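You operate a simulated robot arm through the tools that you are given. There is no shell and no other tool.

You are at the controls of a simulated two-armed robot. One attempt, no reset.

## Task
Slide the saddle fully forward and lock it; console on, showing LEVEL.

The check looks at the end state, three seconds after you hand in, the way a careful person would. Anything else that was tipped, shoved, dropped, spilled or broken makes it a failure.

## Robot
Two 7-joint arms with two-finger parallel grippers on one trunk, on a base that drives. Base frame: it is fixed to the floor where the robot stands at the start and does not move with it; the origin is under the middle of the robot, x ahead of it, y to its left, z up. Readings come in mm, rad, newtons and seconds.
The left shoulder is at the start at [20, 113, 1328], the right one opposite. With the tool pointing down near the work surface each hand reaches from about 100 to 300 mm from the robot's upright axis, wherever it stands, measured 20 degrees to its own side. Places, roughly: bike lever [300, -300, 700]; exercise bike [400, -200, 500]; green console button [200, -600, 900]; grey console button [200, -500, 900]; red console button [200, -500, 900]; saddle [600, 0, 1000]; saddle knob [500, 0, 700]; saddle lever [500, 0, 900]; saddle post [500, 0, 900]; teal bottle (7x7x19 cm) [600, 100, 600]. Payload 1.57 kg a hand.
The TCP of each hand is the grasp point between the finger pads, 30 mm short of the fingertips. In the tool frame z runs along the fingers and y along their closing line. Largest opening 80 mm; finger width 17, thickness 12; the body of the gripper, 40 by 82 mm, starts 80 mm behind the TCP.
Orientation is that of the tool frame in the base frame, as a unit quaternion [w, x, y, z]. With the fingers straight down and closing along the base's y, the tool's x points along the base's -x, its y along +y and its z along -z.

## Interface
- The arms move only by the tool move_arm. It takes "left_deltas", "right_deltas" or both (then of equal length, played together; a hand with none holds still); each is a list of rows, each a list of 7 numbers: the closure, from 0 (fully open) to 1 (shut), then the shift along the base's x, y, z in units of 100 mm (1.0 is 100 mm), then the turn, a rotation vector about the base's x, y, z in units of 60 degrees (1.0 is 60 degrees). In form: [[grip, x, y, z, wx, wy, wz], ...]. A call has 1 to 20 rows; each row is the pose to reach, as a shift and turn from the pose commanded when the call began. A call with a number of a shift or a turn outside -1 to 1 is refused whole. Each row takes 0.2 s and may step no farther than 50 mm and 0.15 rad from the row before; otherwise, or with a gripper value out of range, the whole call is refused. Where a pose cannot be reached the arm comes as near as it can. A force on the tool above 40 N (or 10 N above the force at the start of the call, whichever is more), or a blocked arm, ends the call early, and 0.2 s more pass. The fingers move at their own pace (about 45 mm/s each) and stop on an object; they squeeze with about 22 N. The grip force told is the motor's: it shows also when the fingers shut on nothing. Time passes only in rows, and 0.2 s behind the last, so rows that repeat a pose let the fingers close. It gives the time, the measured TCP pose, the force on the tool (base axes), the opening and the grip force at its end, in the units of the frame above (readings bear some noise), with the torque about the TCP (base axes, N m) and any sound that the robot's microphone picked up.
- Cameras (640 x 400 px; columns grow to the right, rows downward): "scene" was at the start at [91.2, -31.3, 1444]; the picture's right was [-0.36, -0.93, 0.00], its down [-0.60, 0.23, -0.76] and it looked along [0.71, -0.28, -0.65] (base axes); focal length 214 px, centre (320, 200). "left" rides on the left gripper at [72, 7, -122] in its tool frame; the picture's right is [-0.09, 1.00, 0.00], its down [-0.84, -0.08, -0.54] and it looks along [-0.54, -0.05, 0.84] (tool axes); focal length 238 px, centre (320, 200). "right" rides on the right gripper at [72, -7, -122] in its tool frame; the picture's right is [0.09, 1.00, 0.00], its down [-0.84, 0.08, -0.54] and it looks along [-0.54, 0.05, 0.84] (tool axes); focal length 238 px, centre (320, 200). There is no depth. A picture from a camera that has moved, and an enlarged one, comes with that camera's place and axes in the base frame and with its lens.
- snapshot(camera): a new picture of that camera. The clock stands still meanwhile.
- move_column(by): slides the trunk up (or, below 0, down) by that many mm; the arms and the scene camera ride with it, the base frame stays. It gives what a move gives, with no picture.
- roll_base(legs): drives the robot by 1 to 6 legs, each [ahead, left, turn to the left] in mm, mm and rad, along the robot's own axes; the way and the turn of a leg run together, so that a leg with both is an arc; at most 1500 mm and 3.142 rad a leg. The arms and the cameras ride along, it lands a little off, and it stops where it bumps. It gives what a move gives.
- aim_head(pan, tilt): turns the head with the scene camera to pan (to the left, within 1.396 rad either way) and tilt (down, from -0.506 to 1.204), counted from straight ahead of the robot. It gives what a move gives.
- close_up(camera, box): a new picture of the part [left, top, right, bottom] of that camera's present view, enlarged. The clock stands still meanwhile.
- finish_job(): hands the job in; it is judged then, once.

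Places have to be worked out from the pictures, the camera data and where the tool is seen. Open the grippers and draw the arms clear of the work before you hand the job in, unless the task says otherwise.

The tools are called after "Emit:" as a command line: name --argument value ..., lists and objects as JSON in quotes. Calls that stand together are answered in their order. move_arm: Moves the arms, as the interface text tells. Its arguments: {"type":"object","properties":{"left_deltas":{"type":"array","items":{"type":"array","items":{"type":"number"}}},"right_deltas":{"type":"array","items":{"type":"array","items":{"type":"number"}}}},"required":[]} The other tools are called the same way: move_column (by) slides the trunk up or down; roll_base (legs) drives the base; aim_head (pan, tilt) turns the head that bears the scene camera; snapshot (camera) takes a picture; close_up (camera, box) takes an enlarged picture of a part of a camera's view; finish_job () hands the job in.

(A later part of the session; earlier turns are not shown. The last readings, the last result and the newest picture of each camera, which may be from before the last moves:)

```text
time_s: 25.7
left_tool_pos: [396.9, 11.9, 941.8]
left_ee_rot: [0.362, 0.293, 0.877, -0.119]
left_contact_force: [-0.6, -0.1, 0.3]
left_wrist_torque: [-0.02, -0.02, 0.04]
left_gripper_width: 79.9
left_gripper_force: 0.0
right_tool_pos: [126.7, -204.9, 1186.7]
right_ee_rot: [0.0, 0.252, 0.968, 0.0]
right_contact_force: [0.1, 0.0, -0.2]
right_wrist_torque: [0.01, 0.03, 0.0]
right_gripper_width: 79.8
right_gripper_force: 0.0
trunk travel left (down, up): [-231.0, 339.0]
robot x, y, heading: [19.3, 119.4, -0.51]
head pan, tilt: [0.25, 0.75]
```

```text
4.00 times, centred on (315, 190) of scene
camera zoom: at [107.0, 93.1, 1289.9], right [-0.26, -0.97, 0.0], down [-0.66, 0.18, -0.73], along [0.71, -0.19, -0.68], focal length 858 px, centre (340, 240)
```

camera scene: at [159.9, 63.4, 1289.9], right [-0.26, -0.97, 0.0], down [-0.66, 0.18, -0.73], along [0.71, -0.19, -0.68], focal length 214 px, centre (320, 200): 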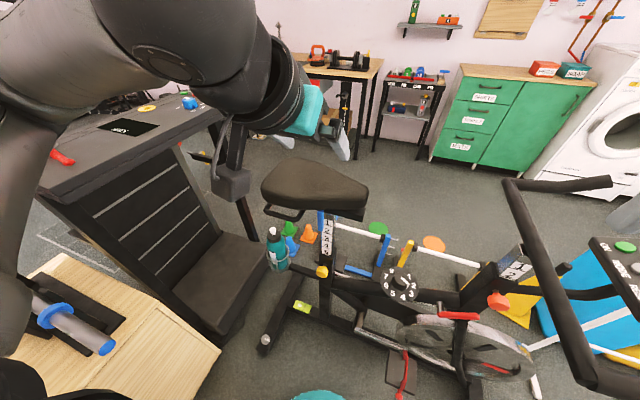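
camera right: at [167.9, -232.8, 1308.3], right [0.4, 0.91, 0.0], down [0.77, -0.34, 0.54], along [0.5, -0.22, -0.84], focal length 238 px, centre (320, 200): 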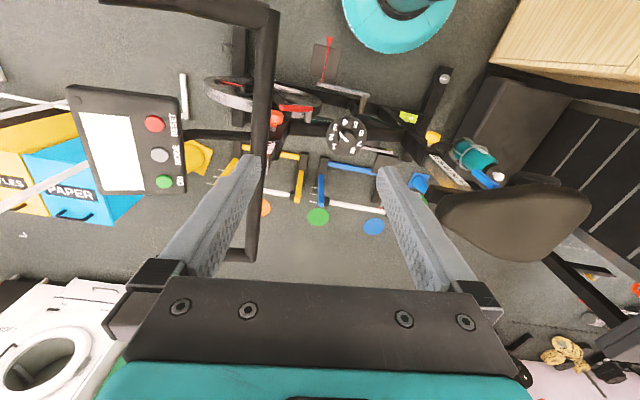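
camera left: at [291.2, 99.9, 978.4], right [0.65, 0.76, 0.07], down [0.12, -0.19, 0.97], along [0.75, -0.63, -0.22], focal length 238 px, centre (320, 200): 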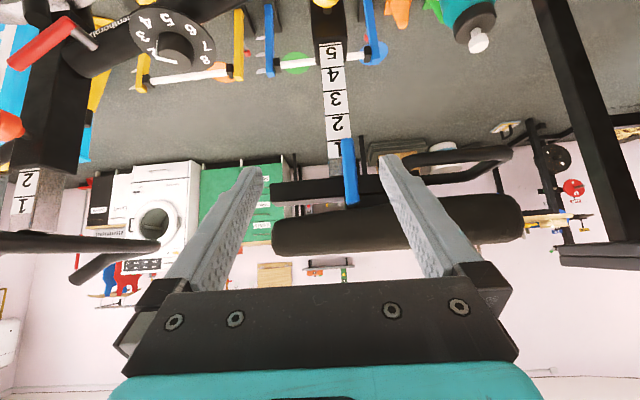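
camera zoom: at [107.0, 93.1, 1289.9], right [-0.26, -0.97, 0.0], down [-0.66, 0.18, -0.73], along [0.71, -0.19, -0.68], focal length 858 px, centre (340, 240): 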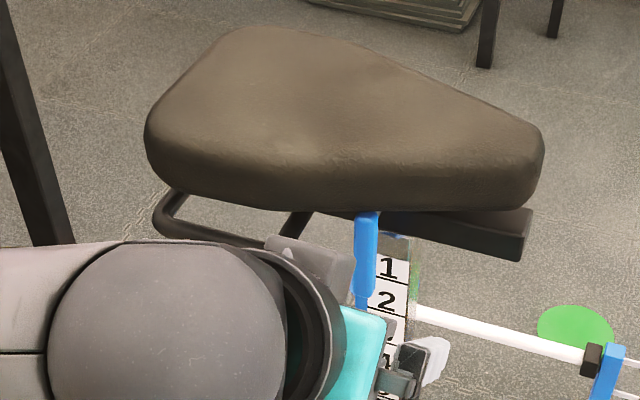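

The lever (about 70 mm long, z≈863–932, at [490,-25]) hangs vertically with its axle near its top, and a carriage sits on the rail just behind it. I move to a standoff on the tool axis with the fingers half closed so they clear the grab loop, and check alignment.

Emit:
move_arm --left_deltas '[[0.5, 0.2, -0.04, -0.05, 0, 0, 0], [0.5, 0.4, -0.08, -0.1, 0, 0, 0], [0.5, 0.59, -0.12, -0.15, 0, 0, 0], [0.5, 0.59, -0.12, -0.15, 0, 0, 0]]'

Emit:
snapshot --camera "left"

Emit:
close_up --camera "left" --box '[270, 100, 430, 200]'

```text
time_s: 26.7
left_tool_pos: [455.3, 0.3, 926.7]
left_ee_rot: [0.361, 0.293, 0.877, -0.12]
left_contact_force: [-0.6, 0.7, -0.3]
left_wrist_torque: [-0.02, -0.01, 0.02]
left_gripper_width: 39.9
left_gripper_force: 0.0
right_tool_pos: [128.0, -204.0, 1185.6]
right_ee_rot: [0.0, 0.252, 0.968, 0.0]
right_contact_force: [0.0, -0.8, 0.7]
right_wrist_torque: [-0.01, -0.03, 0.03]
right_gripper_width: 80.0
right_gripper_force: 0.1
trunk travel left (down, up): [-231.0, 339.0]
robot x, y, heading: [14.8, 119.2, -0.509]
head pan, tilt: [0.25, 0.75]
```

```text
taken
camera left: at [350.1, 88.6, 964.1], right [0.65, 0.76, 0.07], down [0.12, -0.19, 0.97], along [0.75, -0.63, -0.22], focal length 238 px, centre (320, 200)
```

left: 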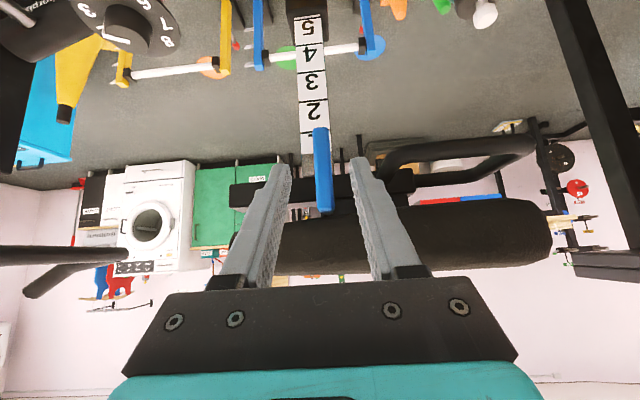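

```text
4.00 times, centred on (350, 150) of left
camera zoom: at [350.1, 88.6, 964.1], right [0.65, 0.76, 0.07], down [0.12, -0.19, 0.97], along [0.75, -0.63, -0.22], focal length 953 px, centre (200, 400)
```

zoom: 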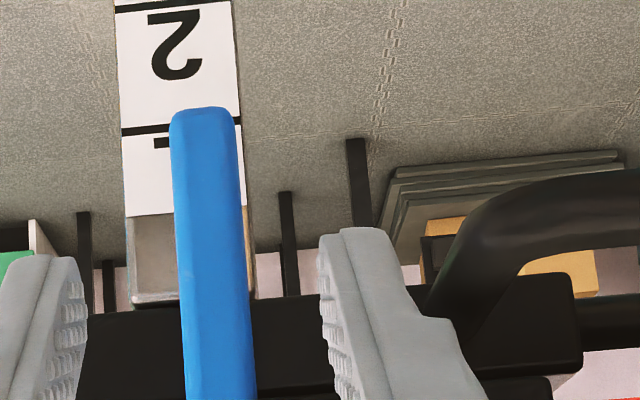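

Fingers straddle the lever well; better triangulation puts its lower end at about [498,-29,858]. I advance along the tool axis to put the lever's lower half between the pads, still open.

Emit:
move_arm --left_deltas '[[0.5, 0.15, -0.1, -0.14, 0, 0, 0], [0.5, 0.3, -0.2, -0.28, 0, 0, 0], [0.5, 0.42, -0.28, -0.42, 0, 0, 0]]'

Emit:
snapshot --camera "left"

Emit:
close_up --camera "left" --box '[240, 60, 400, 200]'

Emit:
close_up --camera "scene" --box '[235, 140, 395, 240]'

```text
time_s: 27.5
left_tool_pos: [498.7, -26.7, 886.2]
left_ee_rot: [0.362, 0.293, 0.877, -0.119]
left_contact_force: [0.1, 0.2, -0.3]
left_wrist_torque: [0.0, 0.01, 0.0]
left_gripper_width: 40.2
left_gripper_force: 0.1
right_tool_pos: [127.8, -205.0, 1186.7]
right_ee_rot: [0.0, 0.252, 0.968, 0.0]
right_contact_force: [0.5, -1.0, 0.8]
right_wrist_torque: [0.01, -0.02, -0.04]
right_gripper_width: 80.0
right_gripper_force: 0.0
trunk travel left (down, up): [-231.0, 339.0]
robot x, y, heading: [16.5, 119.0, -0.504]
head pan, tilt: [0.25, 0.75]
```

```text
taken
camera left: at [392.9, 60.5, 923.4], right [0.65, 0.76, 0.07], down [0.12, -0.19, 0.97], along [0.75, -0.63, -0.22], focal length 238 px, centre (320, 200)
```

left: 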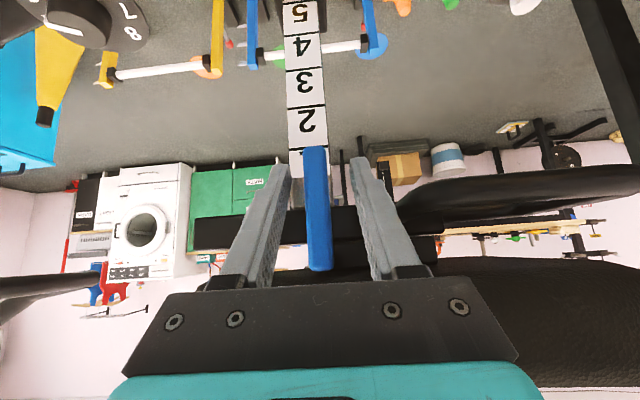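

```text
2.86 times, centred on (320, 130) of left
camera zoom: at [392.9, 60.5, 923.4], right [0.65, 0.76, 0.07], down [0.12, -0.19, 0.97], along [0.75, -0.63, -0.22], focal length 681 px, centre (320, 400)
```

zoom: 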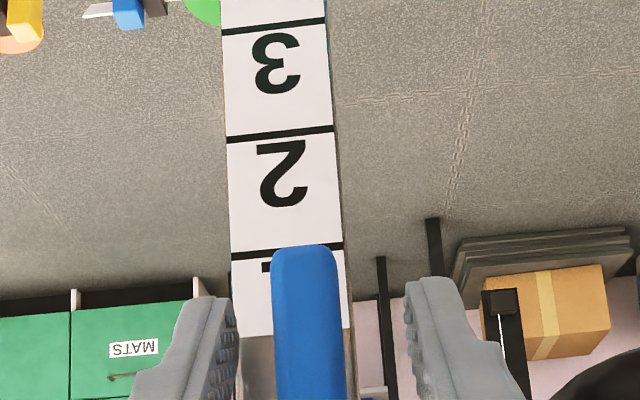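

```text
4.00 times, centred on (315, 190) of scene
camera zoom: at [107.1, 92.9, 1289.9], right [-0.26, -0.97, 0.0], down [-0.66, 0.18, -0.73], along [0.71, -0.19, -0.68], focal length 858 px, centre (340, 240)
```

zoom: 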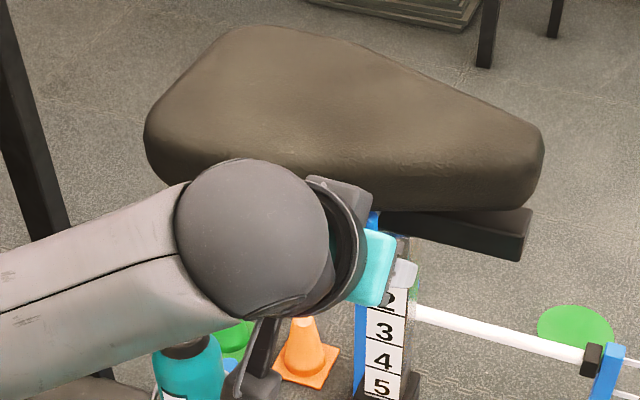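

The lever lies between the pads within about 3 mm of centre. I nudge 3 mm toward the lever and close the fingers on it.

Emit:
move_arm --left_deltas '[[0.5, -0.018, -0.024, 0, 0, 0, 0], [0.8, -0.018, -0.024, 0, 0, 0, 0], [0.9, -0.018, -0.024, 0, 0, 0, 0], [0.9, -0.018, -0.024, 0, 0, 0, 0], [0.9, -0.018, -0.024, 0, 0, 0, 0]]'

Emit:
snapshot --camera "left"

```text
time_s: 28.7
left_tool_pos: [497.7, -29.2, 886.2]
left_ee_rot: [0.362, 0.293, 0.877, -0.119]
left_contact_force: [2.3, 2.6, 0.7]
left_wrist_torque: [-0.24, 0.13, 0.32]
left_gripper_width: 14.0
left_gripper_force: 29.3
right_tool_pos: [127.7, -203.6, 1186.7]
right_ee_rot: [0.0, 0.252, 0.968, 0.0]
right_contact_force: [0.6, 0.4, -0.9]
right_wrist_torque: [0.03, -0.02, 0.03]
right_gripper_width: 79.8
right_gripper_force: 0.1
trunk travel left (down, up): [-231.0, 339.0]
robot x, y, heading: [14.9, 122.2, -0.511]
head pan, tilt: [0.25, 0.75]
```

```text
taken
camera left: at [391.7, 58.6, 923.2], right [0.65, 0.76, 0.07], down [0.12, -0.19, 0.97], along [0.75, -0.62, -0.22], focal length 238 px, centre (320, 200)
```

left: 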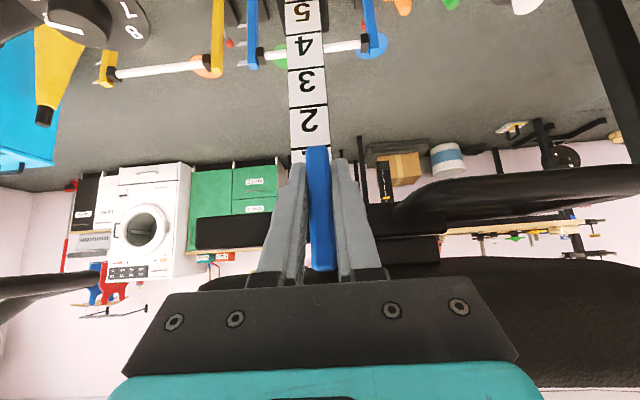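

The lever is gripped (14 mm wide). I test its freedom with a small 8 mm pull forward along the bike and read the force.

Emit:
move_arm --left_deltas '[[0.9, -0.024, -0.032, 0, 0, 0, 0], [0.9, -0.048, -0.064, 0, 0, 0, 0], [0.9, -0.048, -0.064, 0, 0, 0, 0]]'

Emit:
snapshot --camera "left"

Emit:
close_up --camera "left" --box '[240, 130, 400, 290]'

```text
time_s: 29.5
left_tool_pos: [495.3, -31.7, 886.2]
left_ee_rot: [0.363, 0.29, 0.877, -0.118]
left_contact_force: [14.1, 20.8, 4.2]
left_wrist_torque: [-0.64, 0.64, -0.05]
left_gripper_width: 14.1
left_gripper_force: 30.6
right_tool_pos: [130.1, -200.8, 1187.8]
right_ee_rot: [0.0, 0.252, 0.968, 0.0]
right_contact_force: [0.4, -0.7, -0.3]
right_wrist_torque: [-0.02, 0.02, -0.03]
right_gripper_width: 80.2
right_gripper_force: 0.0
trunk travel left (down, up): [-231.0, 339.0]
robot x, y, heading: [17.9, 122.2, -0.51]
head pan, tilt: [0.25, 0.75]
```

```text
taken
camera left: at [389.5, 55.5, 922.6], right [0.65, 0.76, 0.07], down [0.12, -0.19, 0.97], along [0.75, -0.62, -0.22], focal length 238 px, centre (320, 200)
```

left: 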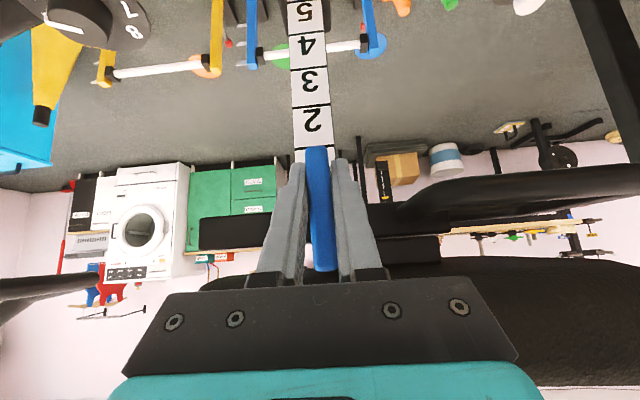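

```text
2.50 times, centred on (320, 210) of left
camera zoom: at [389.5, 55.5, 922.6], right [0.65, 0.76, 0.07], down [0.12, -0.19, 0.97], along [0.75, -0.62, -0.22], focal length 596 px, centre (320, 175)
```

zoom: 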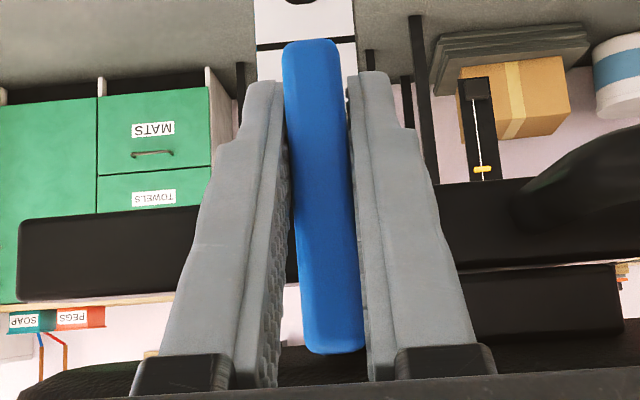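

The lever resisted forward motion (about 25 N for a few mm), so it is at a stop or hinged another way. I return to neutral and test 8 mm rearward.

Emit:
move_arm --left_deltas '[[0.9, 0.024, 0.032, 0, 0, 0, 0], [0.9, 0.048, 0.064, 0, 0, 0, 0], [0.9, 0.072, 0.096, 0, 0, 0, 0], [0.9, 0.096, 0.128, 0, 0, 0, 0]]'

Emit:
close_up --camera "left" --box '[240, 130, 400, 290]'

```text
time_s: 30.5
left_tool_pos: [496.7, -31.1, 885.4]
left_ee_rot: [0.361, 0.298, 0.875, -0.126]
left_contact_force: [-3.8, -22.9, 0.3]
left_wrist_torque: [0.36, -0.84, 0.42]
left_gripper_width: 13.9
left_gripper_force: 30.0
right_tool_pos: [127.3, -207.5, 1185.5]
right_ee_rot: [-0.001, 0.253, 0.967, 0.002]
right_contact_force: [-1.1, -0.1, -0.3]
right_wrist_torque: [-0.03, 0.0, 0.0]
right_gripper_width: 79.9
right_gripper_force: 0.0
trunk travel left (down, up): [-231.0, 339.0]
robot x, y, heading: [16.2, 119.0, -0.514]
head pan, tilt: [0.25, 0.75]
```

```text
2.50 times, centred on (320, 210) of left
camera zoom: at [391.8, 58.7, 922.1], right [0.66, 0.75, 0.06], down [0.12, -0.19, 0.98], along [0.74, -0.64, -0.21], focal length 596 px, centre (320, 175)
```

zoom: 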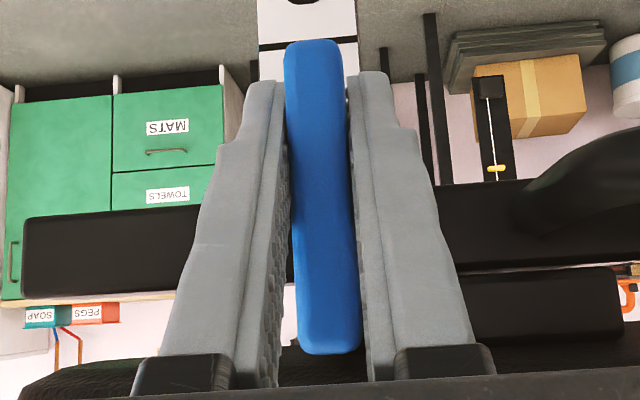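

Stiff rearward too, so the hinge is probably along the bike's axis and the lever flips outward. I return to neutral and test a 10 mm pull outward (away from the post).

Emit:
move_arm --left_deltas '[[0.9, -0.024, -0.032, 0, 0, 0, 0], [0.9, -0.048, -0.064, 0, 0, 0, 0], [0.9, -0.088, -0.034, 0, 0, 0, 0], [0.9, -0.128, -0.004, 0.01, 0, 0, 0]]'

Emit:
close_up --camera "left" --box '[240, 130, 400, 290]'

```text
time_s: 31.5
left_tool_pos: [491.0, -26.6, 885.5]
left_ee_rot: [0.363, 0.293, 0.877, -0.119]
left_contact_force: [14.9, -15.5, -0.5]
left_wrist_torque: [-0.14, 0.02, 0.23]
left_gripper_width: 13.9
left_gripper_force: 30.0
right_tool_pos: [129.9, -206.4, 1185.5]
right_ee_rot: [0.0, 0.252, 0.968, 0.0]
right_contact_force: [0.2, 0.8, 0.9]
right_wrist_torque: [-0.01, 0.0, -0.01]
right_gripper_width: 80.1
right_gripper_force: 0.1
trunk travel left (down, up): [-231.0, 339.0]
robot x, y, heading: [18.3, 121.0, -0.512]
head pan, tilt: [0.25, 0.75]
```

```text
2.50 times, centred on (320, 210) of left
camera zoom: at [385.5, 62.8, 922.1], right [0.65, 0.76, 0.07], down [0.12, -0.19, 0.97], along [0.75, -0.62, -0.21], focal length 596 px, centre (320, 175)
```

zoom: 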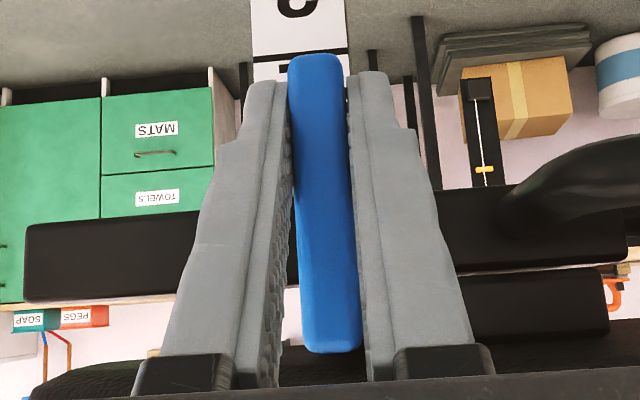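

The gripper slid about 7 mm along a still lever. I need to identify the hinge, so I enlarge the lever's top end where a dark boss is visible.

Emit:
close_up --camera "left" --box '[295, 235, 355, 275]'

Emit:
close_up --camera "scene" --box '[300, 180, 360, 220]'

Emit:
close_up --camera "right" --box '[440, 110, 600, 230]'

```text
10.00 times, centred on (325, 255) of left
camera zoom: at [385.5, 62.8, 922.1], right [0.65, 0.76, 0.07], down [0.12, -0.19, 0.97], along [0.75, -0.62, -0.21], focal length 2384 px, centre (270, -350)
```

zoom: 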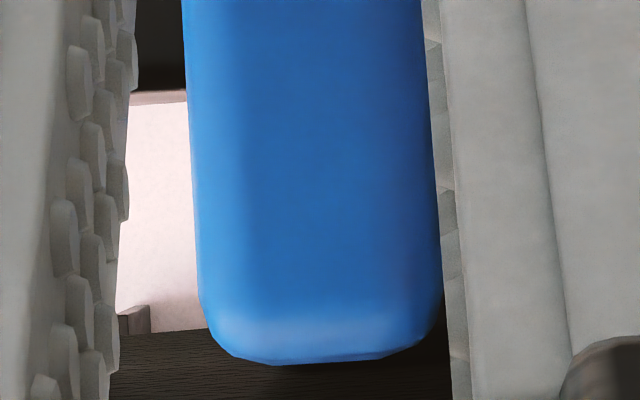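

```text
10.00 times, centred on (330, 200) of scene
camera zoom: at [109.1, 91.1, 1289.7], right [-0.26, -0.97, 0.0], down [-0.66, 0.18, -0.73], along [0.71, -0.19, -0.68], focal length 2145 px, centre (220, 200)
```

zoom: 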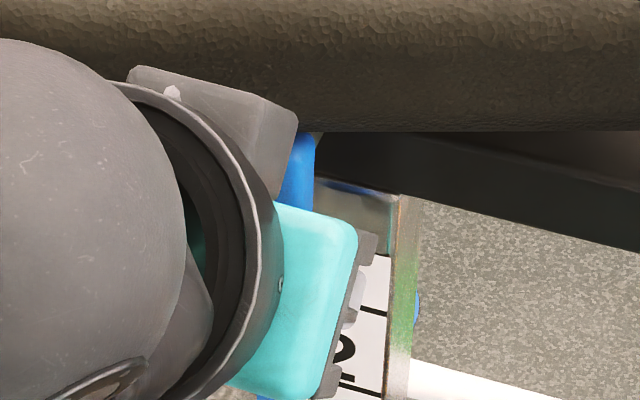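

```text
3.33 times, centred on (520, 170) of right
camera zoom: at [64.8, -176.3, 1307.7], right [0.41, 0.91, 0.0], down [0.77, -0.34, 0.54], along [0.49, -0.22, -0.84], focal length 794 px, centre (-347, 300)
```

zoom: 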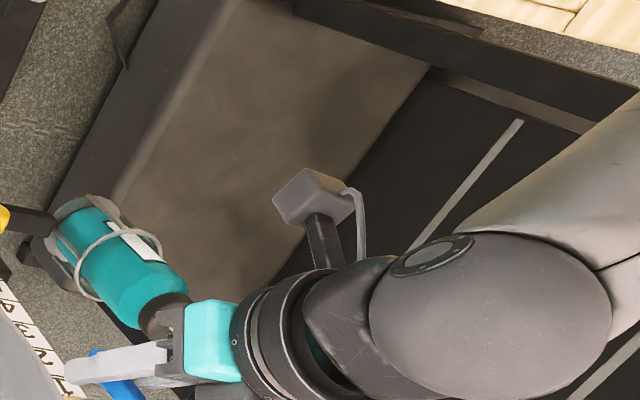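

No clear hub is visible. I regrip at the lever's lower end (z≈868) for the best leverage.

Emit:
move_arm --left_deltas '[[0.6, 0, 0, 0, 0, 0, 0], [0.5, 0, 0, 0, 0, 0, 0], [0.5, 0.04, -0.03, -0.1, 0, 0, 0], [0.5, 0.083, -0.065, -0.19, 0, 0, 0], [0.9, 0.083, -0.065, -0.19, 0, 0, 0], [0.9, 0.083, -0.065, -0.19, 0, 0, 0], [0.9, 0.083, -0.065, -0.19, 0, 0, 0]]'

Emit:
close_up --camera "left" --box '[240, 130, 400, 290]'

```text
time_s: 33.1
left_tool_pos: [496.8, -29.3, 867.1]
left_ee_rot: [0.362, 0.293, 0.877, -0.119]
left_contact_force: [2.7, 1.6, 0.2]
left_wrist_torque: [-0.22, 0.01, 0.34]
left_gripper_width: 13.8
left_gripper_force: 25.7
right_tool_pos: [127.8, -204.2, 1187.8]
right_ee_rot: [0.0, 0.252, 0.968, 0.0]
right_contact_force: [-0.1, -0.8, 0.4]
right_wrist_torque: [-0.01, 0.0, 0.03]
right_gripper_width: 80.1
right_gripper_force: 0.1
trunk travel left (down, up): [-231.0, 339.0]
robot x, y, heading: [18.2, 121.2, -0.508]
head pan, tilt: [0.25, 0.75]
```

```text
2.50 times, centred on (320, 210) of left
camera zoom: at [391.4, 58.2, 903.6], right [0.65, 0.76, 0.07], down [0.12, -0.19, 0.97], along [0.75, -0.62, -0.22], focal length 596 px, centre (320, 175)
```

zoom: 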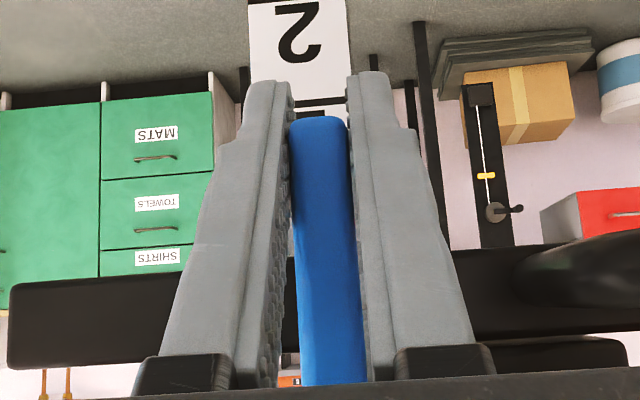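

Gripped at the lower end. I push forward in 4 mm steps, expecting the call to end by itself at 40 N if it is blocked.

Emit:
move_arm --left_deltas '[[0.9, -0.024, -0.032, 0, 0, 0, 0], [0.9, -0.048, -0.064, 0.005, 0, 0, 0], [0.9, -0.072, -0.096, 0.01, 0, 0, 0], [0.9, -0.09, -0.12, 0.02, 0, 0, 0]]'

Emit:
close_up --camera "left" --box '[240, 130, 400, 290]'

```text
time_s: 34.1
left_tool_pos: [490.3, -39.6, 866.6]
left_ee_rot: [0.36, 0.293, 0.878, -0.118]
left_contact_force: [16.3, 15.6, -6.5]
left_wrist_torque: [-0.85, 0.98, -0.22]
left_gripper_width: 18.4
left_gripper_force: 33.1
right_tool_pos: [129.0, -203.4, 1187.0]
right_ee_rot: [-0.002, 0.252, 0.968, -0.002]
right_contact_force: [-0.6, -0.2, 0.7]
right_wrist_torque: [-0.02, 0.0, 0.0]
right_gripper_width: 80.4
right_gripper_force: 0.0
trunk travel left (down, up): [-231.0, 339.0]
robot x, y, heading: [16.4, 122.4, -0.506]
head pan, tilt: [0.25, 0.75]
```

```text
2.50 times, centred on (320, 210) of left
camera zoom: at [383.7, 47.9, 904.3], right [0.65, 0.76, 0.07], down [0.13, -0.19, 0.97], along [0.75, -0.62, -0.22], focal length 596 px, centre (320, 175)
```

zoom: 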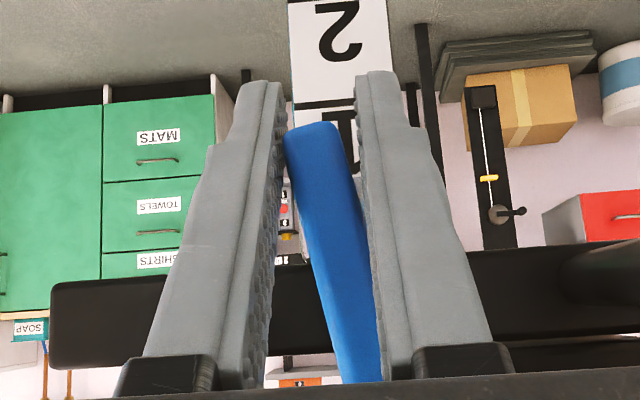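

The lever now swings forward about a pivot at its top (about 25 N at its end). I open the fingers, see whether it stays, and back out along the tool axis.

Emit:
move_arm --left_deltas '[[0.7, 0, 0, 0, 0, 0, 0], [0.5, 0.01, 0.01, 0, 0, 0, 0], [0.4, 0.02, 0.02, 0, 0, 0, 0], [0.4, -0.15, 0.14, 0.2, 0, 0, 0], [0.4, -0.32, 0.27, 0.42, 0, 0, 0]]'

Emit:
close_up --camera "left" --box '[240, 80, 420, 240]'

Emit:
snapshot --camera "left"

```text
time_s: 35.3
left_tool_pos: [455.7, -15.2, 910.9]
left_ee_rot: [0.362, 0.293, 0.877, -0.12]
left_contact_force: [0.1, -0.5, -0.1]
left_wrist_torque: [-0.01, 0.01, -0.02]
left_gripper_width: 47.9
left_gripper_force: 0.2
right_tool_pos: [127.5, -203.5, 1186.7]
right_ee_rot: [0.001, 0.251, 0.968, 0.001]
right_contact_force: [1.1, -0.1, 0.4]
right_wrist_torque: [-0.03, 0.0, -0.01]
right_gripper_width: 80.3
right_gripper_force: 0.0
trunk travel left (down, up): [-231.0, 339.0]
robot x, y, heading: [16.0, 118.1, -0.507]
head pan, tilt: [0.25, 0.75]
```

```text
2.50 times, centred on (330, 160) of left
camera zoom: at [349.7, 72.8, 947.0], right [0.65, 0.76, 0.07], down [0.12, -0.19, 0.97], along [0.75, -0.63, -0.22], focal length 596 px, centre (295, 300)
```

zoom: 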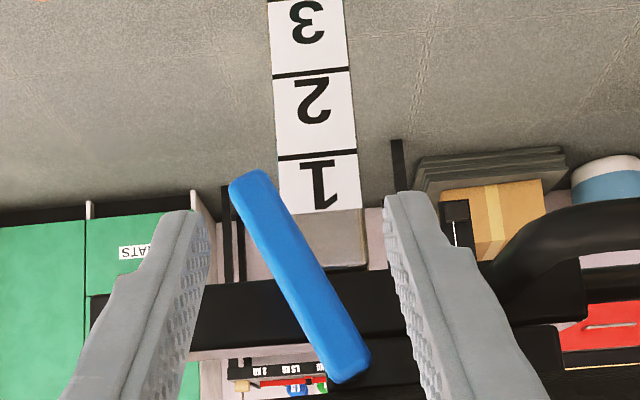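

```text
taken
camera left: at [349.7, 72.8, 947.0], right [0.65, 0.76, 0.07], down [0.12, -0.19, 0.97], along [0.75, -0.63, -0.22], focal length 238 px, centre (320, 200)
```

left: 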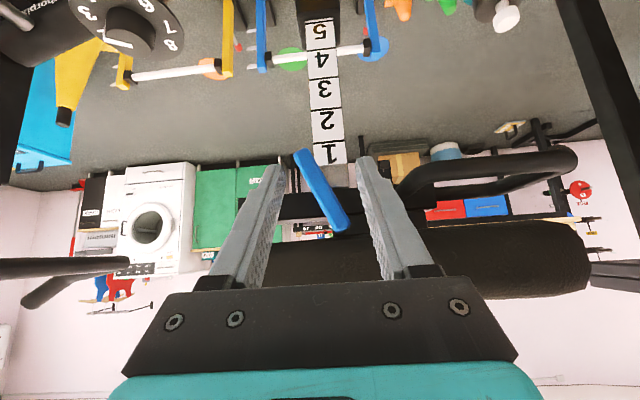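

The lever stays where it is left, now about 24° forward of vertical, pivoting about P≈[496,-32,923]. I'll tilt the hand nearly horizontal, close the fingers into a stick, and go to a point outside and just behind the lever's lower end.

Emit:
move_arm --left_deltas '[[0.6, -0.005, 0.07, -0.07, -0.058, -0.078, 0], [0.8, -0.01, 0.14, -0.14, -0.117, -0.156, 0], [1, -0.015, 0.2, -0.22, -0.175, -0.233, 0], [1, -0.02, 0.27, -0.29, -0.233, -0.311, 0], [1, -0.025, 0.34, -0.36, -0.292, -0.389, 0], [1, -0.03, 0.41, -0.43, -0.35, -0.467, 0], [1, -0.03, 0.41, -0.43, -0.35, -0.467, 0]]'

Emit:
snapshot --camera "left"

Emit:
snapshot --camera "scene"

```text
time_s: 36.9
left_tool_pos: [453.4, 25.4, 866.6]
left_ee_rot: [0.61, 0.243, 0.727, -0.201]
left_contact_force: [-0.9, 0.5, 1.3]
left_wrist_torque: [0.01, -0.01, 0.01]
left_gripper_width: 0.0
left_gripper_force: 21.3
right_tool_pos: [127.6, -204.8, 1186.5]
right_ee_rot: [0.0, 0.252, 0.968, 0.0]
right_contact_force: [-0.2, 0.4, 0.6]
right_wrist_torque: [-0.02, -0.01, -0.01]
right_gripper_width: 80.1
right_gripper_force: 0.0
trunk travel left (down, up): [-231.0, 339.0]
robot x, y, heading: [16.3, 117.6, -0.511]
head pan, tilt: [0.25, 0.75]
```

```text
taken
camera left: at [350.8, 111.6, 819.3], right [0.61, 0.79, 0.09], down [-0.36, 0.17, 0.92], along [0.71, -0.59, 0.38], focal length 238 px, centre (320, 200)
```

left: 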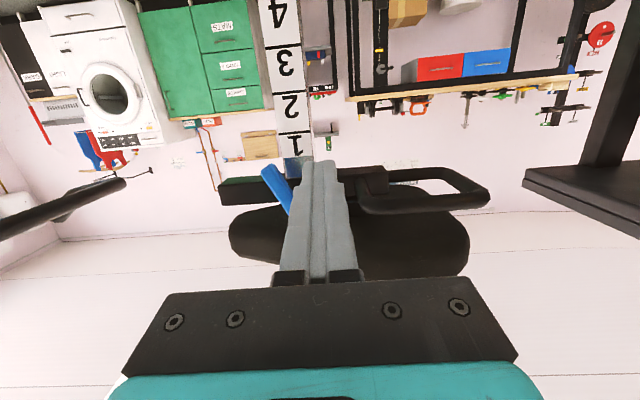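

```text
taken
camera scene: at [107.1, 93.0, 1289.9], right [-0.26, -0.97, 0.0], down [-0.66, 0.18, -0.73], along [0.71, -0.19, -0.68], focal length 214 px, centre (320, 200)
```

scene: 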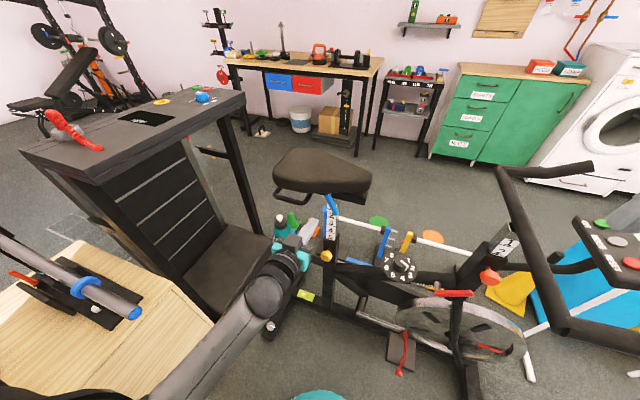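

The horizontal pose is reached, and this view looks up under the saddle. I enlarge it to see the rail, lever and loop.

Emit:
close_up --camera "left" --box '[210, 130, 510, 290]'

Emit:
close_up --camera "scene" --box '[255, 140, 385, 260]'

```text
2.13 times, centred on (360, 210) of left
camera zoom: at [350.8, 111.6, 819.3], right [0.61, 0.79, 0.09], down [-0.36, 0.17, 0.92], along [0.71, -0.59, 0.38], focal length 508 px, centre (235, 179)
```

zoom: 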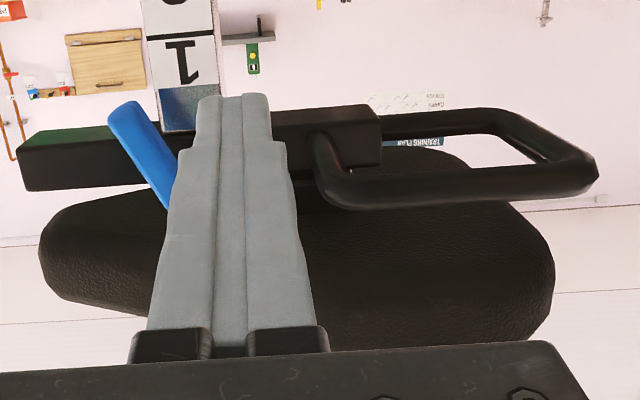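

```text
3.33 times, centred on (320, 200) of scene
camera zoom: at [107.1, 93.0, 1289.9], right [-0.26, -0.97, 0.0], down [-0.66, 0.18, -0.73], along [0.71, -0.19, -0.68], focal length 715 px, centre (320, 200)
```

zoom: 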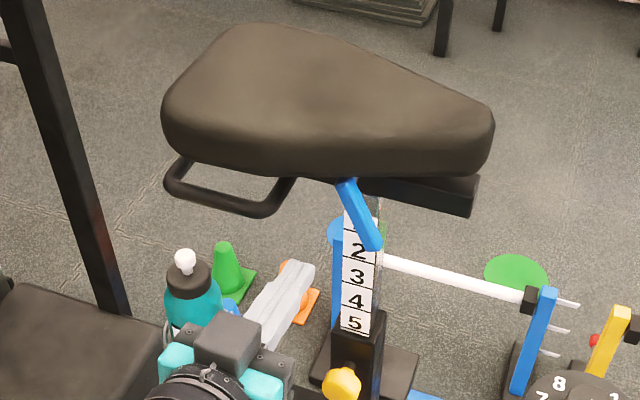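

The lever leans forward and the closed fingers are behind it. I move in along the tool axis to just behind the lever's lower half and check the picture before pushing.

Emit:
move_arm --left_deltas '[[1, 0.15, -0.12, 0.03, 0, 0, 0], [1, 0.3, -0.24, 0.06, 0, 0, 0], [1, 0.46, -0.378, 0.08, 0, 0, 0]]'

Emit:
close_up --camera "left" --box '[210, 130, 510, 290]'

Emit:
close_up --camera "scene" --box '[255, 140, 385, 260]'

```text
time_s: 37.7
left_tool_pos: [498.6, -13.8, 875.1]
left_ee_rot: [0.609, 0.244, 0.727, -0.202]
left_contact_force: [0.6, 0.3, -0.6]
left_wrist_torque: [-0.01, 0.02, 0.01]
left_gripper_width: 0.0
left_gripper_force: 21.0
right_tool_pos: [128.1, -204.5, 1186.5]
right_ee_rot: [0.0, 0.252, 0.968, 0.0]
right_contact_force: [0.0, 0.0, -0.4]
right_wrist_torque: [0.0, -0.05, 0.04]
right_gripper_width: 80.1
right_gripper_force: 0.0
trunk travel left (down, up): [-231.0, 339.0]
robot x, y, heading: [15.3, 119.5, -0.505]
head pan, tilt: [0.25, 0.75]
```

```text
2.13 times, centred on (360, 210) of left
camera zoom: at [395.8, 71.9, 826.3], right [0.61, 0.79, 0.09], down [-0.36, 0.17, 0.92], along [0.71, -0.59, 0.38], focal length 508 px, centre (235, 179)
```

zoom: 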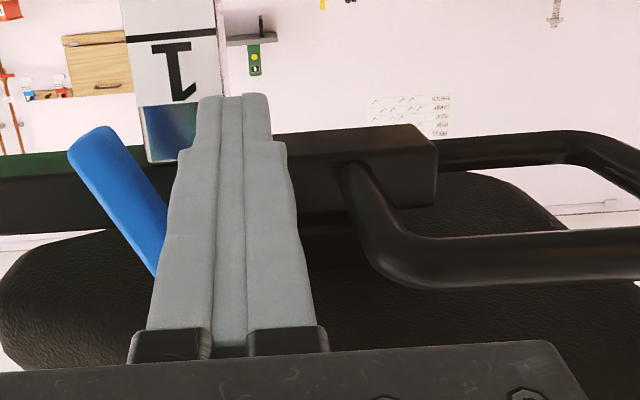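

```text
3.33 times, centred on (320, 200) of scene
camera zoom: at [107.2, 92.8, 1289.9], right [-0.26, -0.97, 0.0], down [-0.66, 0.18, -0.73], along [0.71, -0.19, -0.68], focal length 715 px, centre (320, 200)
```

zoom: 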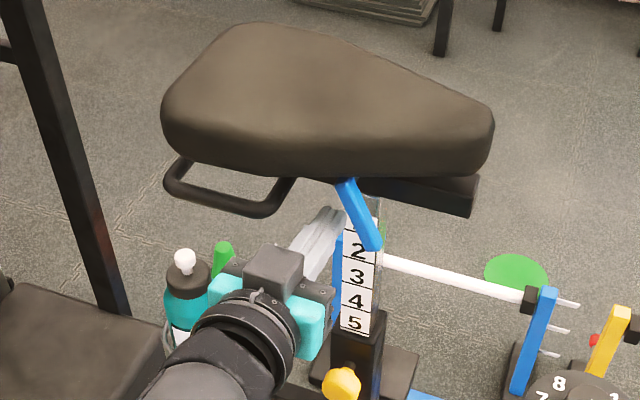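

Clear behind the lever. I push it forward and up along the arc to about 60°.

Emit:
move_arm --left_deltas '[[1, -0.086, -0.114, 0, 0, 0, 0], [1, -0.136, -0.182, 0, 0, 0, 0], [1, -0.186, -0.248, 0.014, 0, 0, 0], [1, -0.233, -0.31, 0.044, 0, 0, 0], [1, -0.277, -0.369, 0.087, 0, 0, 0]]'

Emit:
close_up --camera "left" --box '[210, 130, 510, 290]'

Emit:
close_up --camera "scene" --box '[255, 140, 385, 260]'

```text
time_s: 38.9
left_tool_pos: [471.0, -50.2, 884.2]
left_ee_rot: [0.609, 0.244, 0.727, -0.202]
left_contact_force: [-0.4, 0.0, 0.1]
left_wrist_torque: [0.01, -0.02, 0.0]
left_gripper_width: 0.0
left_gripper_force: 21.4
right_tool_pos: [126.7, -203.9, 1187.9]
right_ee_rot: [-0.001, 0.252, 0.968, 0.001]
right_contact_force: [0.2, -0.6, 0.1]
right_wrist_torque: [0.0, 0.0, 0.02]
right_gripper_width: 80.1
right_gripper_force: 0.0
trunk travel left (down, up): [-231.0, 339.0]
robot x, y, heading: [15.3, 119.4, -0.508]
head pan, tilt: [0.25, 0.75]
```

```text
2.13 times, centred on (360, 210) of left
camera zoom: at [368.4, 35.2, 836.1], right [0.61, 0.79, 0.09], down [-0.36, 0.17, 0.92], along [0.71, -0.59, 0.38], focal length 508 px, centre (235, 179)
```

zoom: 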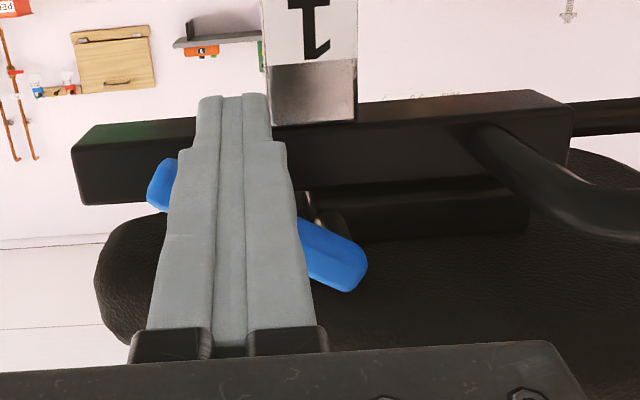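

```text
3.33 times, centred on (320, 200) of scene
camera zoom: at [107.0, 92.8, 1289.9], right [-0.26, -0.97, 0.0], down [-0.66, 0.18, -0.73], along [0.71, -0.19, -0.68], focal length 715 px, centre (320, 200)
```

zoom: 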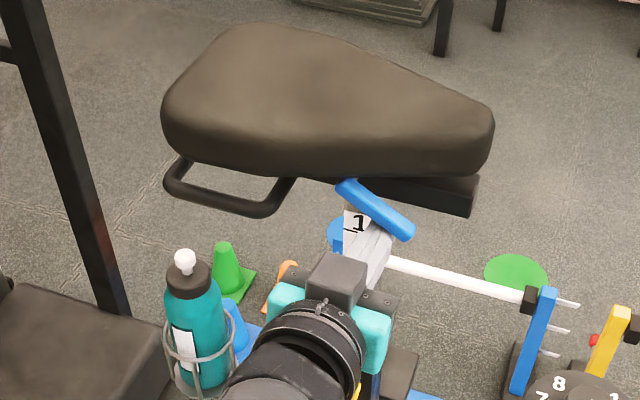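

The lever turned easily to about 60°, and the hub now shows at the front of the carriage. I continue the arc to about 95°.

Emit:
move_arm --left_deltas '[[1, -0.038, -0.051, 0.055, 0, 0, 0], [1, -0.07, -0.093, 0.12, 0, 0, 0], [1, -0.095, -0.127, 0.193, 0, 0, 0], [1, -0.104, -0.138, 0.232, 0, 0, 0]]'

Emit:
close_up --camera "left" --box '[210, 130, 510, 290]'

Emit:
close_up --camera "scene" --box '[255, 140, 385, 260]'

```text
time_s: 39.9
left_tool_pos: [461.6, -61.6, 894.3]
left_ee_rot: [0.597, 0.248, 0.737, -0.196]
left_contact_force: [0.9, 2.9, -34.9]
left_wrist_torque: [0.33, -0.16, -0.01]
left_gripper_width: 0.0
left_gripper_force: 21.3
right_tool_pos: [129.6, -203.7, 1186.4]
right_ee_rot: [-0.001, 0.252, 0.968, 0.0]
right_contact_force: [-0.5, 0.3, 0.5]
right_wrist_torque: [0.0, -0.02, -0.04]
right_gripper_width: 80.2
right_gripper_force: 0.1
trunk travel left (down, up): [-231.0, 339.0]
robot x, y, heading: [18.1, 120.9, -0.509]
head pan, tilt: [0.25, 0.75]
```

```text
2.13 times, centred on (360, 210) of left
camera zoom: at [357.6, 24.8, 850.9], right [0.61, 0.79, 0.1], down [-0.33, 0.14, 0.93], along [0.72, -0.6, 0.35], focal length 508 px, centre (235, 179)
```

zoom: 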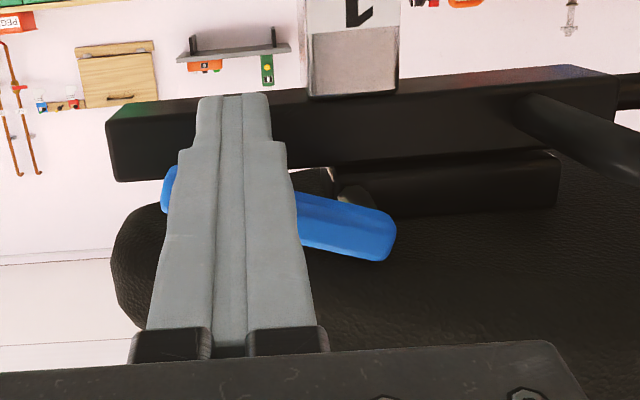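

```text
3.33 times, centred on (320, 200) of scene
camera zoom: at [109.3, 92.4, 1289.4], right [-0.26, -0.97, 0.0], down [-0.66, 0.18, -0.73], along [0.71, -0.19, -0.68], focal length 715 px, centre (320, 200)
```

zoom: 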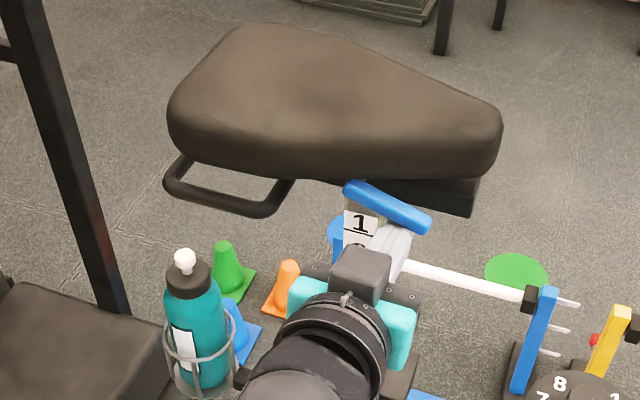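

The carriage has shifted about 7 mm forward relative to the rail, so the lever at ~75° is unlocked, and the black loop is fixed to the rail. I back the stick out and go round to a standoff behind the lever's pivot end, so I can push the saddle forward through the hub.

Emit:
move_arm --left_deltas '[[1, 0, 0, -0.3, 0, 0, 0], [1, -0.36, 0.27, -0.3, 0, 0, 0], [1, -0.2, 0.5, -0.1, -0.065, -0.087, 0], [1, 0.02, 0.77, 0.1, -0.13, -0.173, 0], [1, 0.02, 0.77, 0.1, -0.13, -0.173, 0]]'

Emit:
snapshot --camera "left"

Emit:
close_up --camera "left" --box '[210, 110, 510, 270]'

Emit:
close_up --camera "scene" --box '[255, 140, 385, 260]'

```text
time_s: 41.1
left_tool_pos: [462.9, 14.8, 917.8]
left_ee_rot: [0.687, 0.22, 0.653, -0.23]
left_contact_force: [0.1, -0.3, -0.2]
left_wrist_torque: [-0.01, 0.0, -0.03]
left_gripper_width: 0.0
left_gripper_force: 21.4
right_tool_pos: [127.2, -204.4, 1187.1]
right_ee_rot: [0.0, 0.253, 0.968, 0.0]
right_contact_force: [-0.5, 0.2, 0.4]
right_wrist_torque: [-0.03, -0.03, -0.02]
right_gripper_width: 79.9
right_gripper_force: 0.0
trunk travel left (down, up): [-231.0, 339.0]
robot x, y, heading: [15.3, 117.4, -0.511]
head pan, tilt: [0.25, 0.75]
```

```text
taken
camera left: at [371.9, 91.7, 840.5], right [0.59, 0.8, 0.09], down [-0.51, 0.29, 0.81], along [0.62, -0.53, 0.58], focal length 238 px, centre (320, 200)
```

left: 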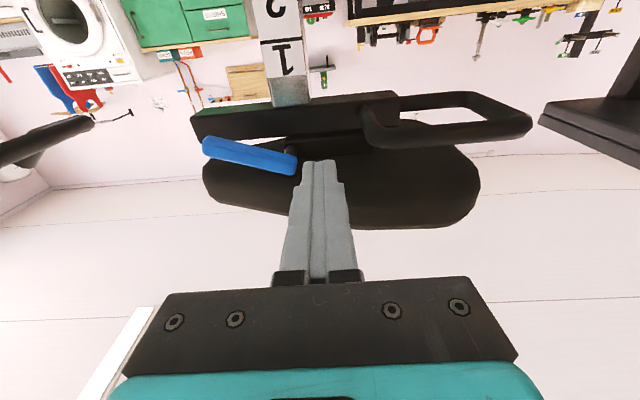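

```text
2.13 times, centred on (360, 190) of left
camera zoom: at [371.9, 91.7, 840.5], right [0.59, 0.8, 0.09], down [-0.51, 0.29, 0.81], along [0.62, -0.53, 0.58], focal length 508 px, centre (235, 221)
```

zoom: 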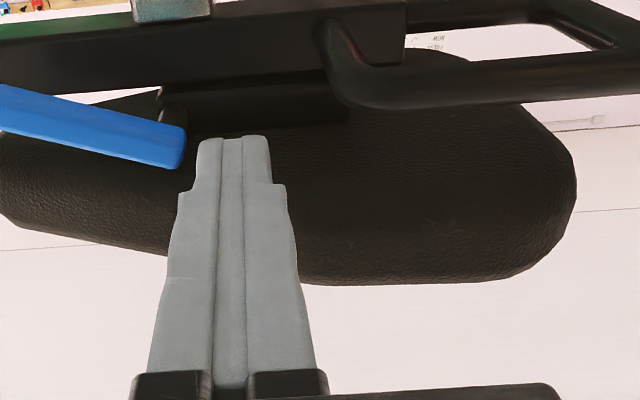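

```text
3.33 times, centred on (320, 200) of scene
camera zoom: at [106.9, 92.9, 1289.9], right [-0.26, -0.97, 0.0], down [-0.66, 0.18, -0.73], along [0.71, -0.19, -0.68], focal length 715 px, centre (320, 200)
```

zoom: 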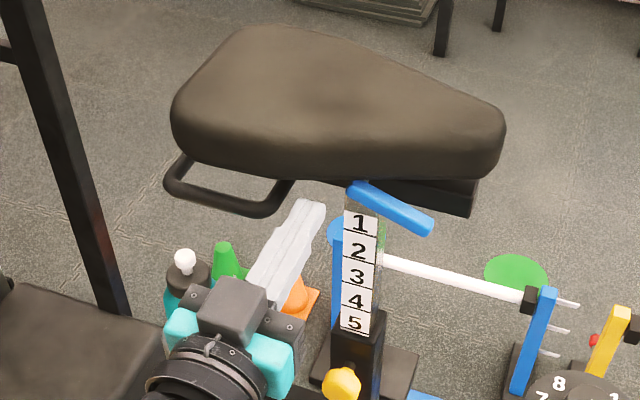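

The stick is lined up about 8 mm behind the lever's pivot end (lever end z≈920–934). I slide in 45 mm along the tool axis, raising 4 mm, and check.

Emit:
move_arm --left_deltas '[[1, 0.12, -0.09, 0.04, 0, 0, 0], [1, 0.24, -0.18, 0.04, 0, 0, 0], [1, 0.36, -0.27, 0.04, 0, 0, 0]]'

Emit:
close_up --camera "left" --box '[210, 110, 510, 270]'

```text
time_s: 41.9
left_tool_pos: [498.8, -12.0, 922.5]
left_ee_rot: [0.687, 0.219, 0.654, -0.229]
left_contact_force: [-0.5, 0.1, 0.0]
left_wrist_torque: [0.02, 0.0, 0.0]
left_gripper_width: 0.1
left_gripper_force: 21.8
right_tool_pos: [127.2, -203.6, 1186.6]
right_ee_rot: [-0.001, 0.253, 0.968, 0.0]
right_contact_force: [0.1, -0.3, 0.1]
right_wrist_torque: [0.02, 0.0, -0.02]
right_gripper_width: 80.3
right_gripper_force: 0.1
trunk travel left (down, up): [-231.0, 339.0]
robot x, y, heading: [17.4, 118.2, -0.507]
head pan, tilt: [0.25, 0.75]
```

```text
2.13 times, centred on (360, 190) of left
camera zoom: at [408.4, 64.3, 845.7], right [0.59, 0.8, 0.09], down [-0.51, 0.29, 0.81], along [0.62, -0.53, 0.58], focal length 508 px, centre (235, 221)
```

zoom: 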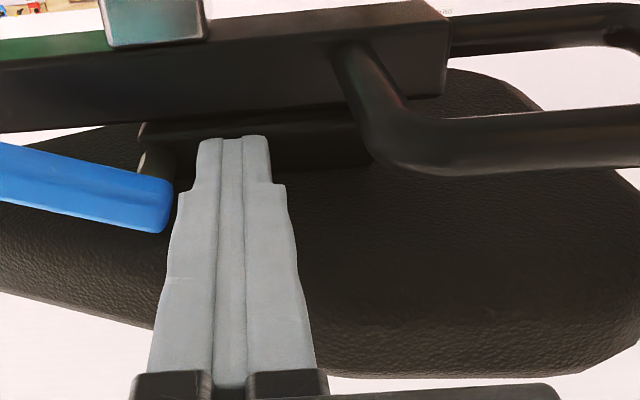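

No contact yet and the stick sits just behind the lever's pivot end. I push forward along the rail 40 mm in small steps.

Emit:
move_arm --left_deltas '[[1, -0.048, -0.064, 0, 0, 0, 0], [1, -0.096, -0.128, 0, 0, 0, 0], [1, -0.144, -0.192, 0, 0, 0, 0], [1, -0.192, -0.256, 0, 0, 0, 0], [1, -0.24, -0.32, 0, 0, 0, 0]]'

Emit:
close_up --camera "left" --box '[210, 110, 510, 270]'

Emit:
close_up --camera "scene" --box '[255, 140, 385, 260]'

```text
time_s: 43.1
left_tool_pos: [475.5, -46.1, 922.3]
left_ee_rot: [0.687, 0.219, 0.654, -0.228]
left_contact_force: [0.7, 5.1, 0.7]
left_wrist_torque: [-0.02, -0.05, 0.08]
left_gripper_width: 0.0
left_gripper_force: 21.1
right_tool_pos: [127.0, -203.3, 1186.5]
right_ee_rot: [0.0, 0.252, 0.968, 0.0]
right_contact_force: [-1.0, 0.1, -0.7]
right_wrist_torque: [-0.01, 0.0, 0.02]
right_gripper_width: 79.9
right_gripper_force: 0.0
trunk travel left (down, up): [-231.0, 339.0]
robot x, y, heading: [17.1, 118.4, -0.512]
head pan, tilt: [0.25, 0.75]
```

```text
2.13 times, centred on (360, 190) of left
camera zoom: at [384.5, 32.7, 844.8], right [0.59, 0.8, 0.1], down [-0.51, 0.29, 0.81], along [0.62, -0.53, 0.58], focal length 508 px, centre (235, 221)
```

zoom: 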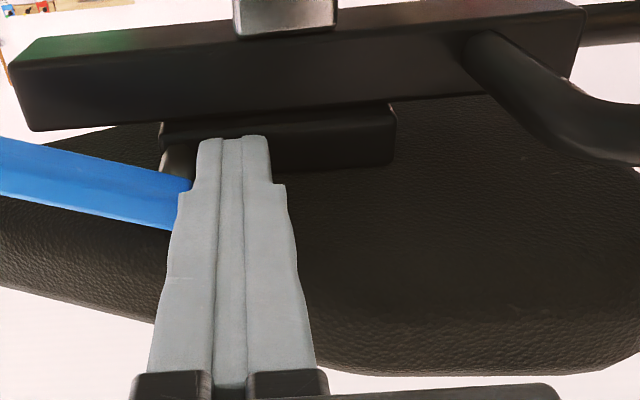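

```text
3.33 times, centred on (320, 200) of scene
camera zoom: at [106.9, 93.4, 1289.9], right [-0.26, -0.97, 0.0], down [-0.66, 0.18, -0.73], along [0.71, -0.19, -0.68], focal length 715 px, centre (320, 200)
```

zoom: 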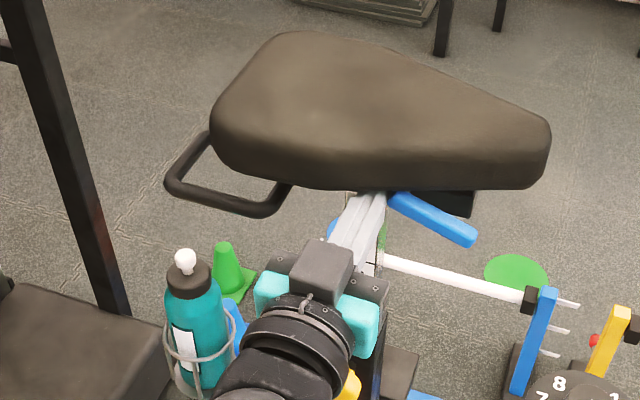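

The saddle slides easily at about 5 N while the loop and rail stay put. I keep pushing until the travel ends.

Emit:
move_arm --left_deltas '[[1, -0.048, -0.064, 0, 0, 0, 0], [1, -0.096, -0.128, 0, 0, 0, 0], [1, -0.144, -0.192, 0, 0, 0, 0], [1, -0.192, -0.256, 0, 0, 0, 0], [1, -0.24, -0.32, 0, 0, 0, 0]]'

Emit:
close_up --camera "left" --box '[210, 110, 510, 270]'

Emit:
close_up --camera "scene" --box '[255, 140, 385, 260]'

```text
time_s: 44.3
left_tool_pos: [458.7, -67.4, 917.1]
left_ee_rot: [0.693, 0.24, 0.646, -0.211]
left_contact_force: [0.6, 1.9, 2.0]
left_wrist_torque: [-0.04, -0.01, 0.05]
left_gripper_width: 0.2
left_gripper_force: 21.6
right_tool_pos: [127.8, -204.4, 1187.2]
right_ee_rot: [0.0, 0.253, 0.967, -0.001]
right_contact_force: [-0.2, 0.1, 0.6]
right_wrist_torque: [0.0, -0.02, -0.02]
right_gripper_width: 79.9
right_gripper_force: 0.0
trunk travel left (down, up): [-231.0, 339.0]
robot x, y, heading: [16.3, 121.4, -0.51]
head pan, tilt: [0.25, 0.75]
```

```text
2.13 times, centred on (360, 190) of left
camera zoom: at [371.4, 13.8, 842.2], right [0.59, 0.79, 0.15], down [-0.54, 0.25, 0.8], along [0.6, -0.56, 0.58], focal length 508 px, centre (235, 221)
```

zoom: 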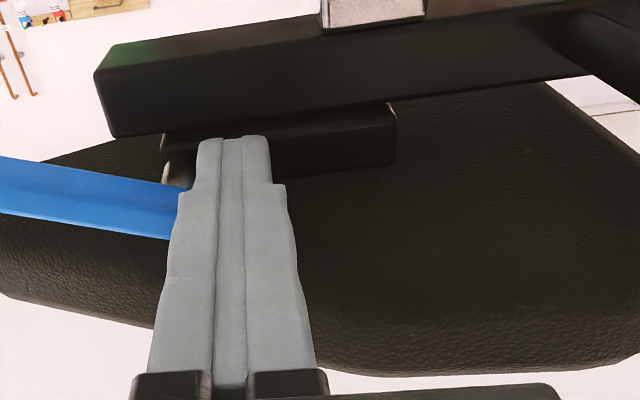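

```text
3.33 times, centred on (320, 200) of scene
camera zoom: at [107.1, 93.1, 1289.9], right [-0.26, -0.97, 0.0], down [-0.66, 0.18, -0.73], along [0.71, -0.19, -0.68], focal length 715 px, centre (320, 200)
```

zoom: 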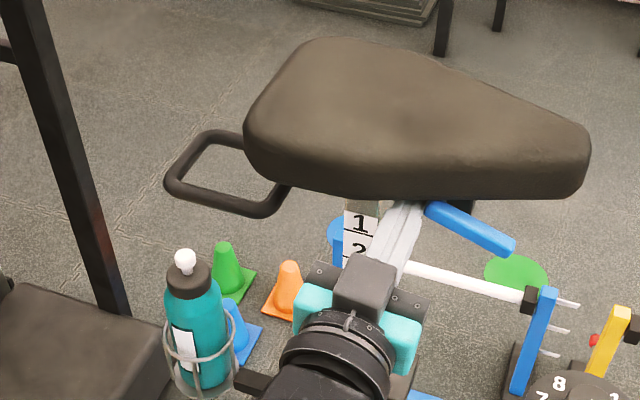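

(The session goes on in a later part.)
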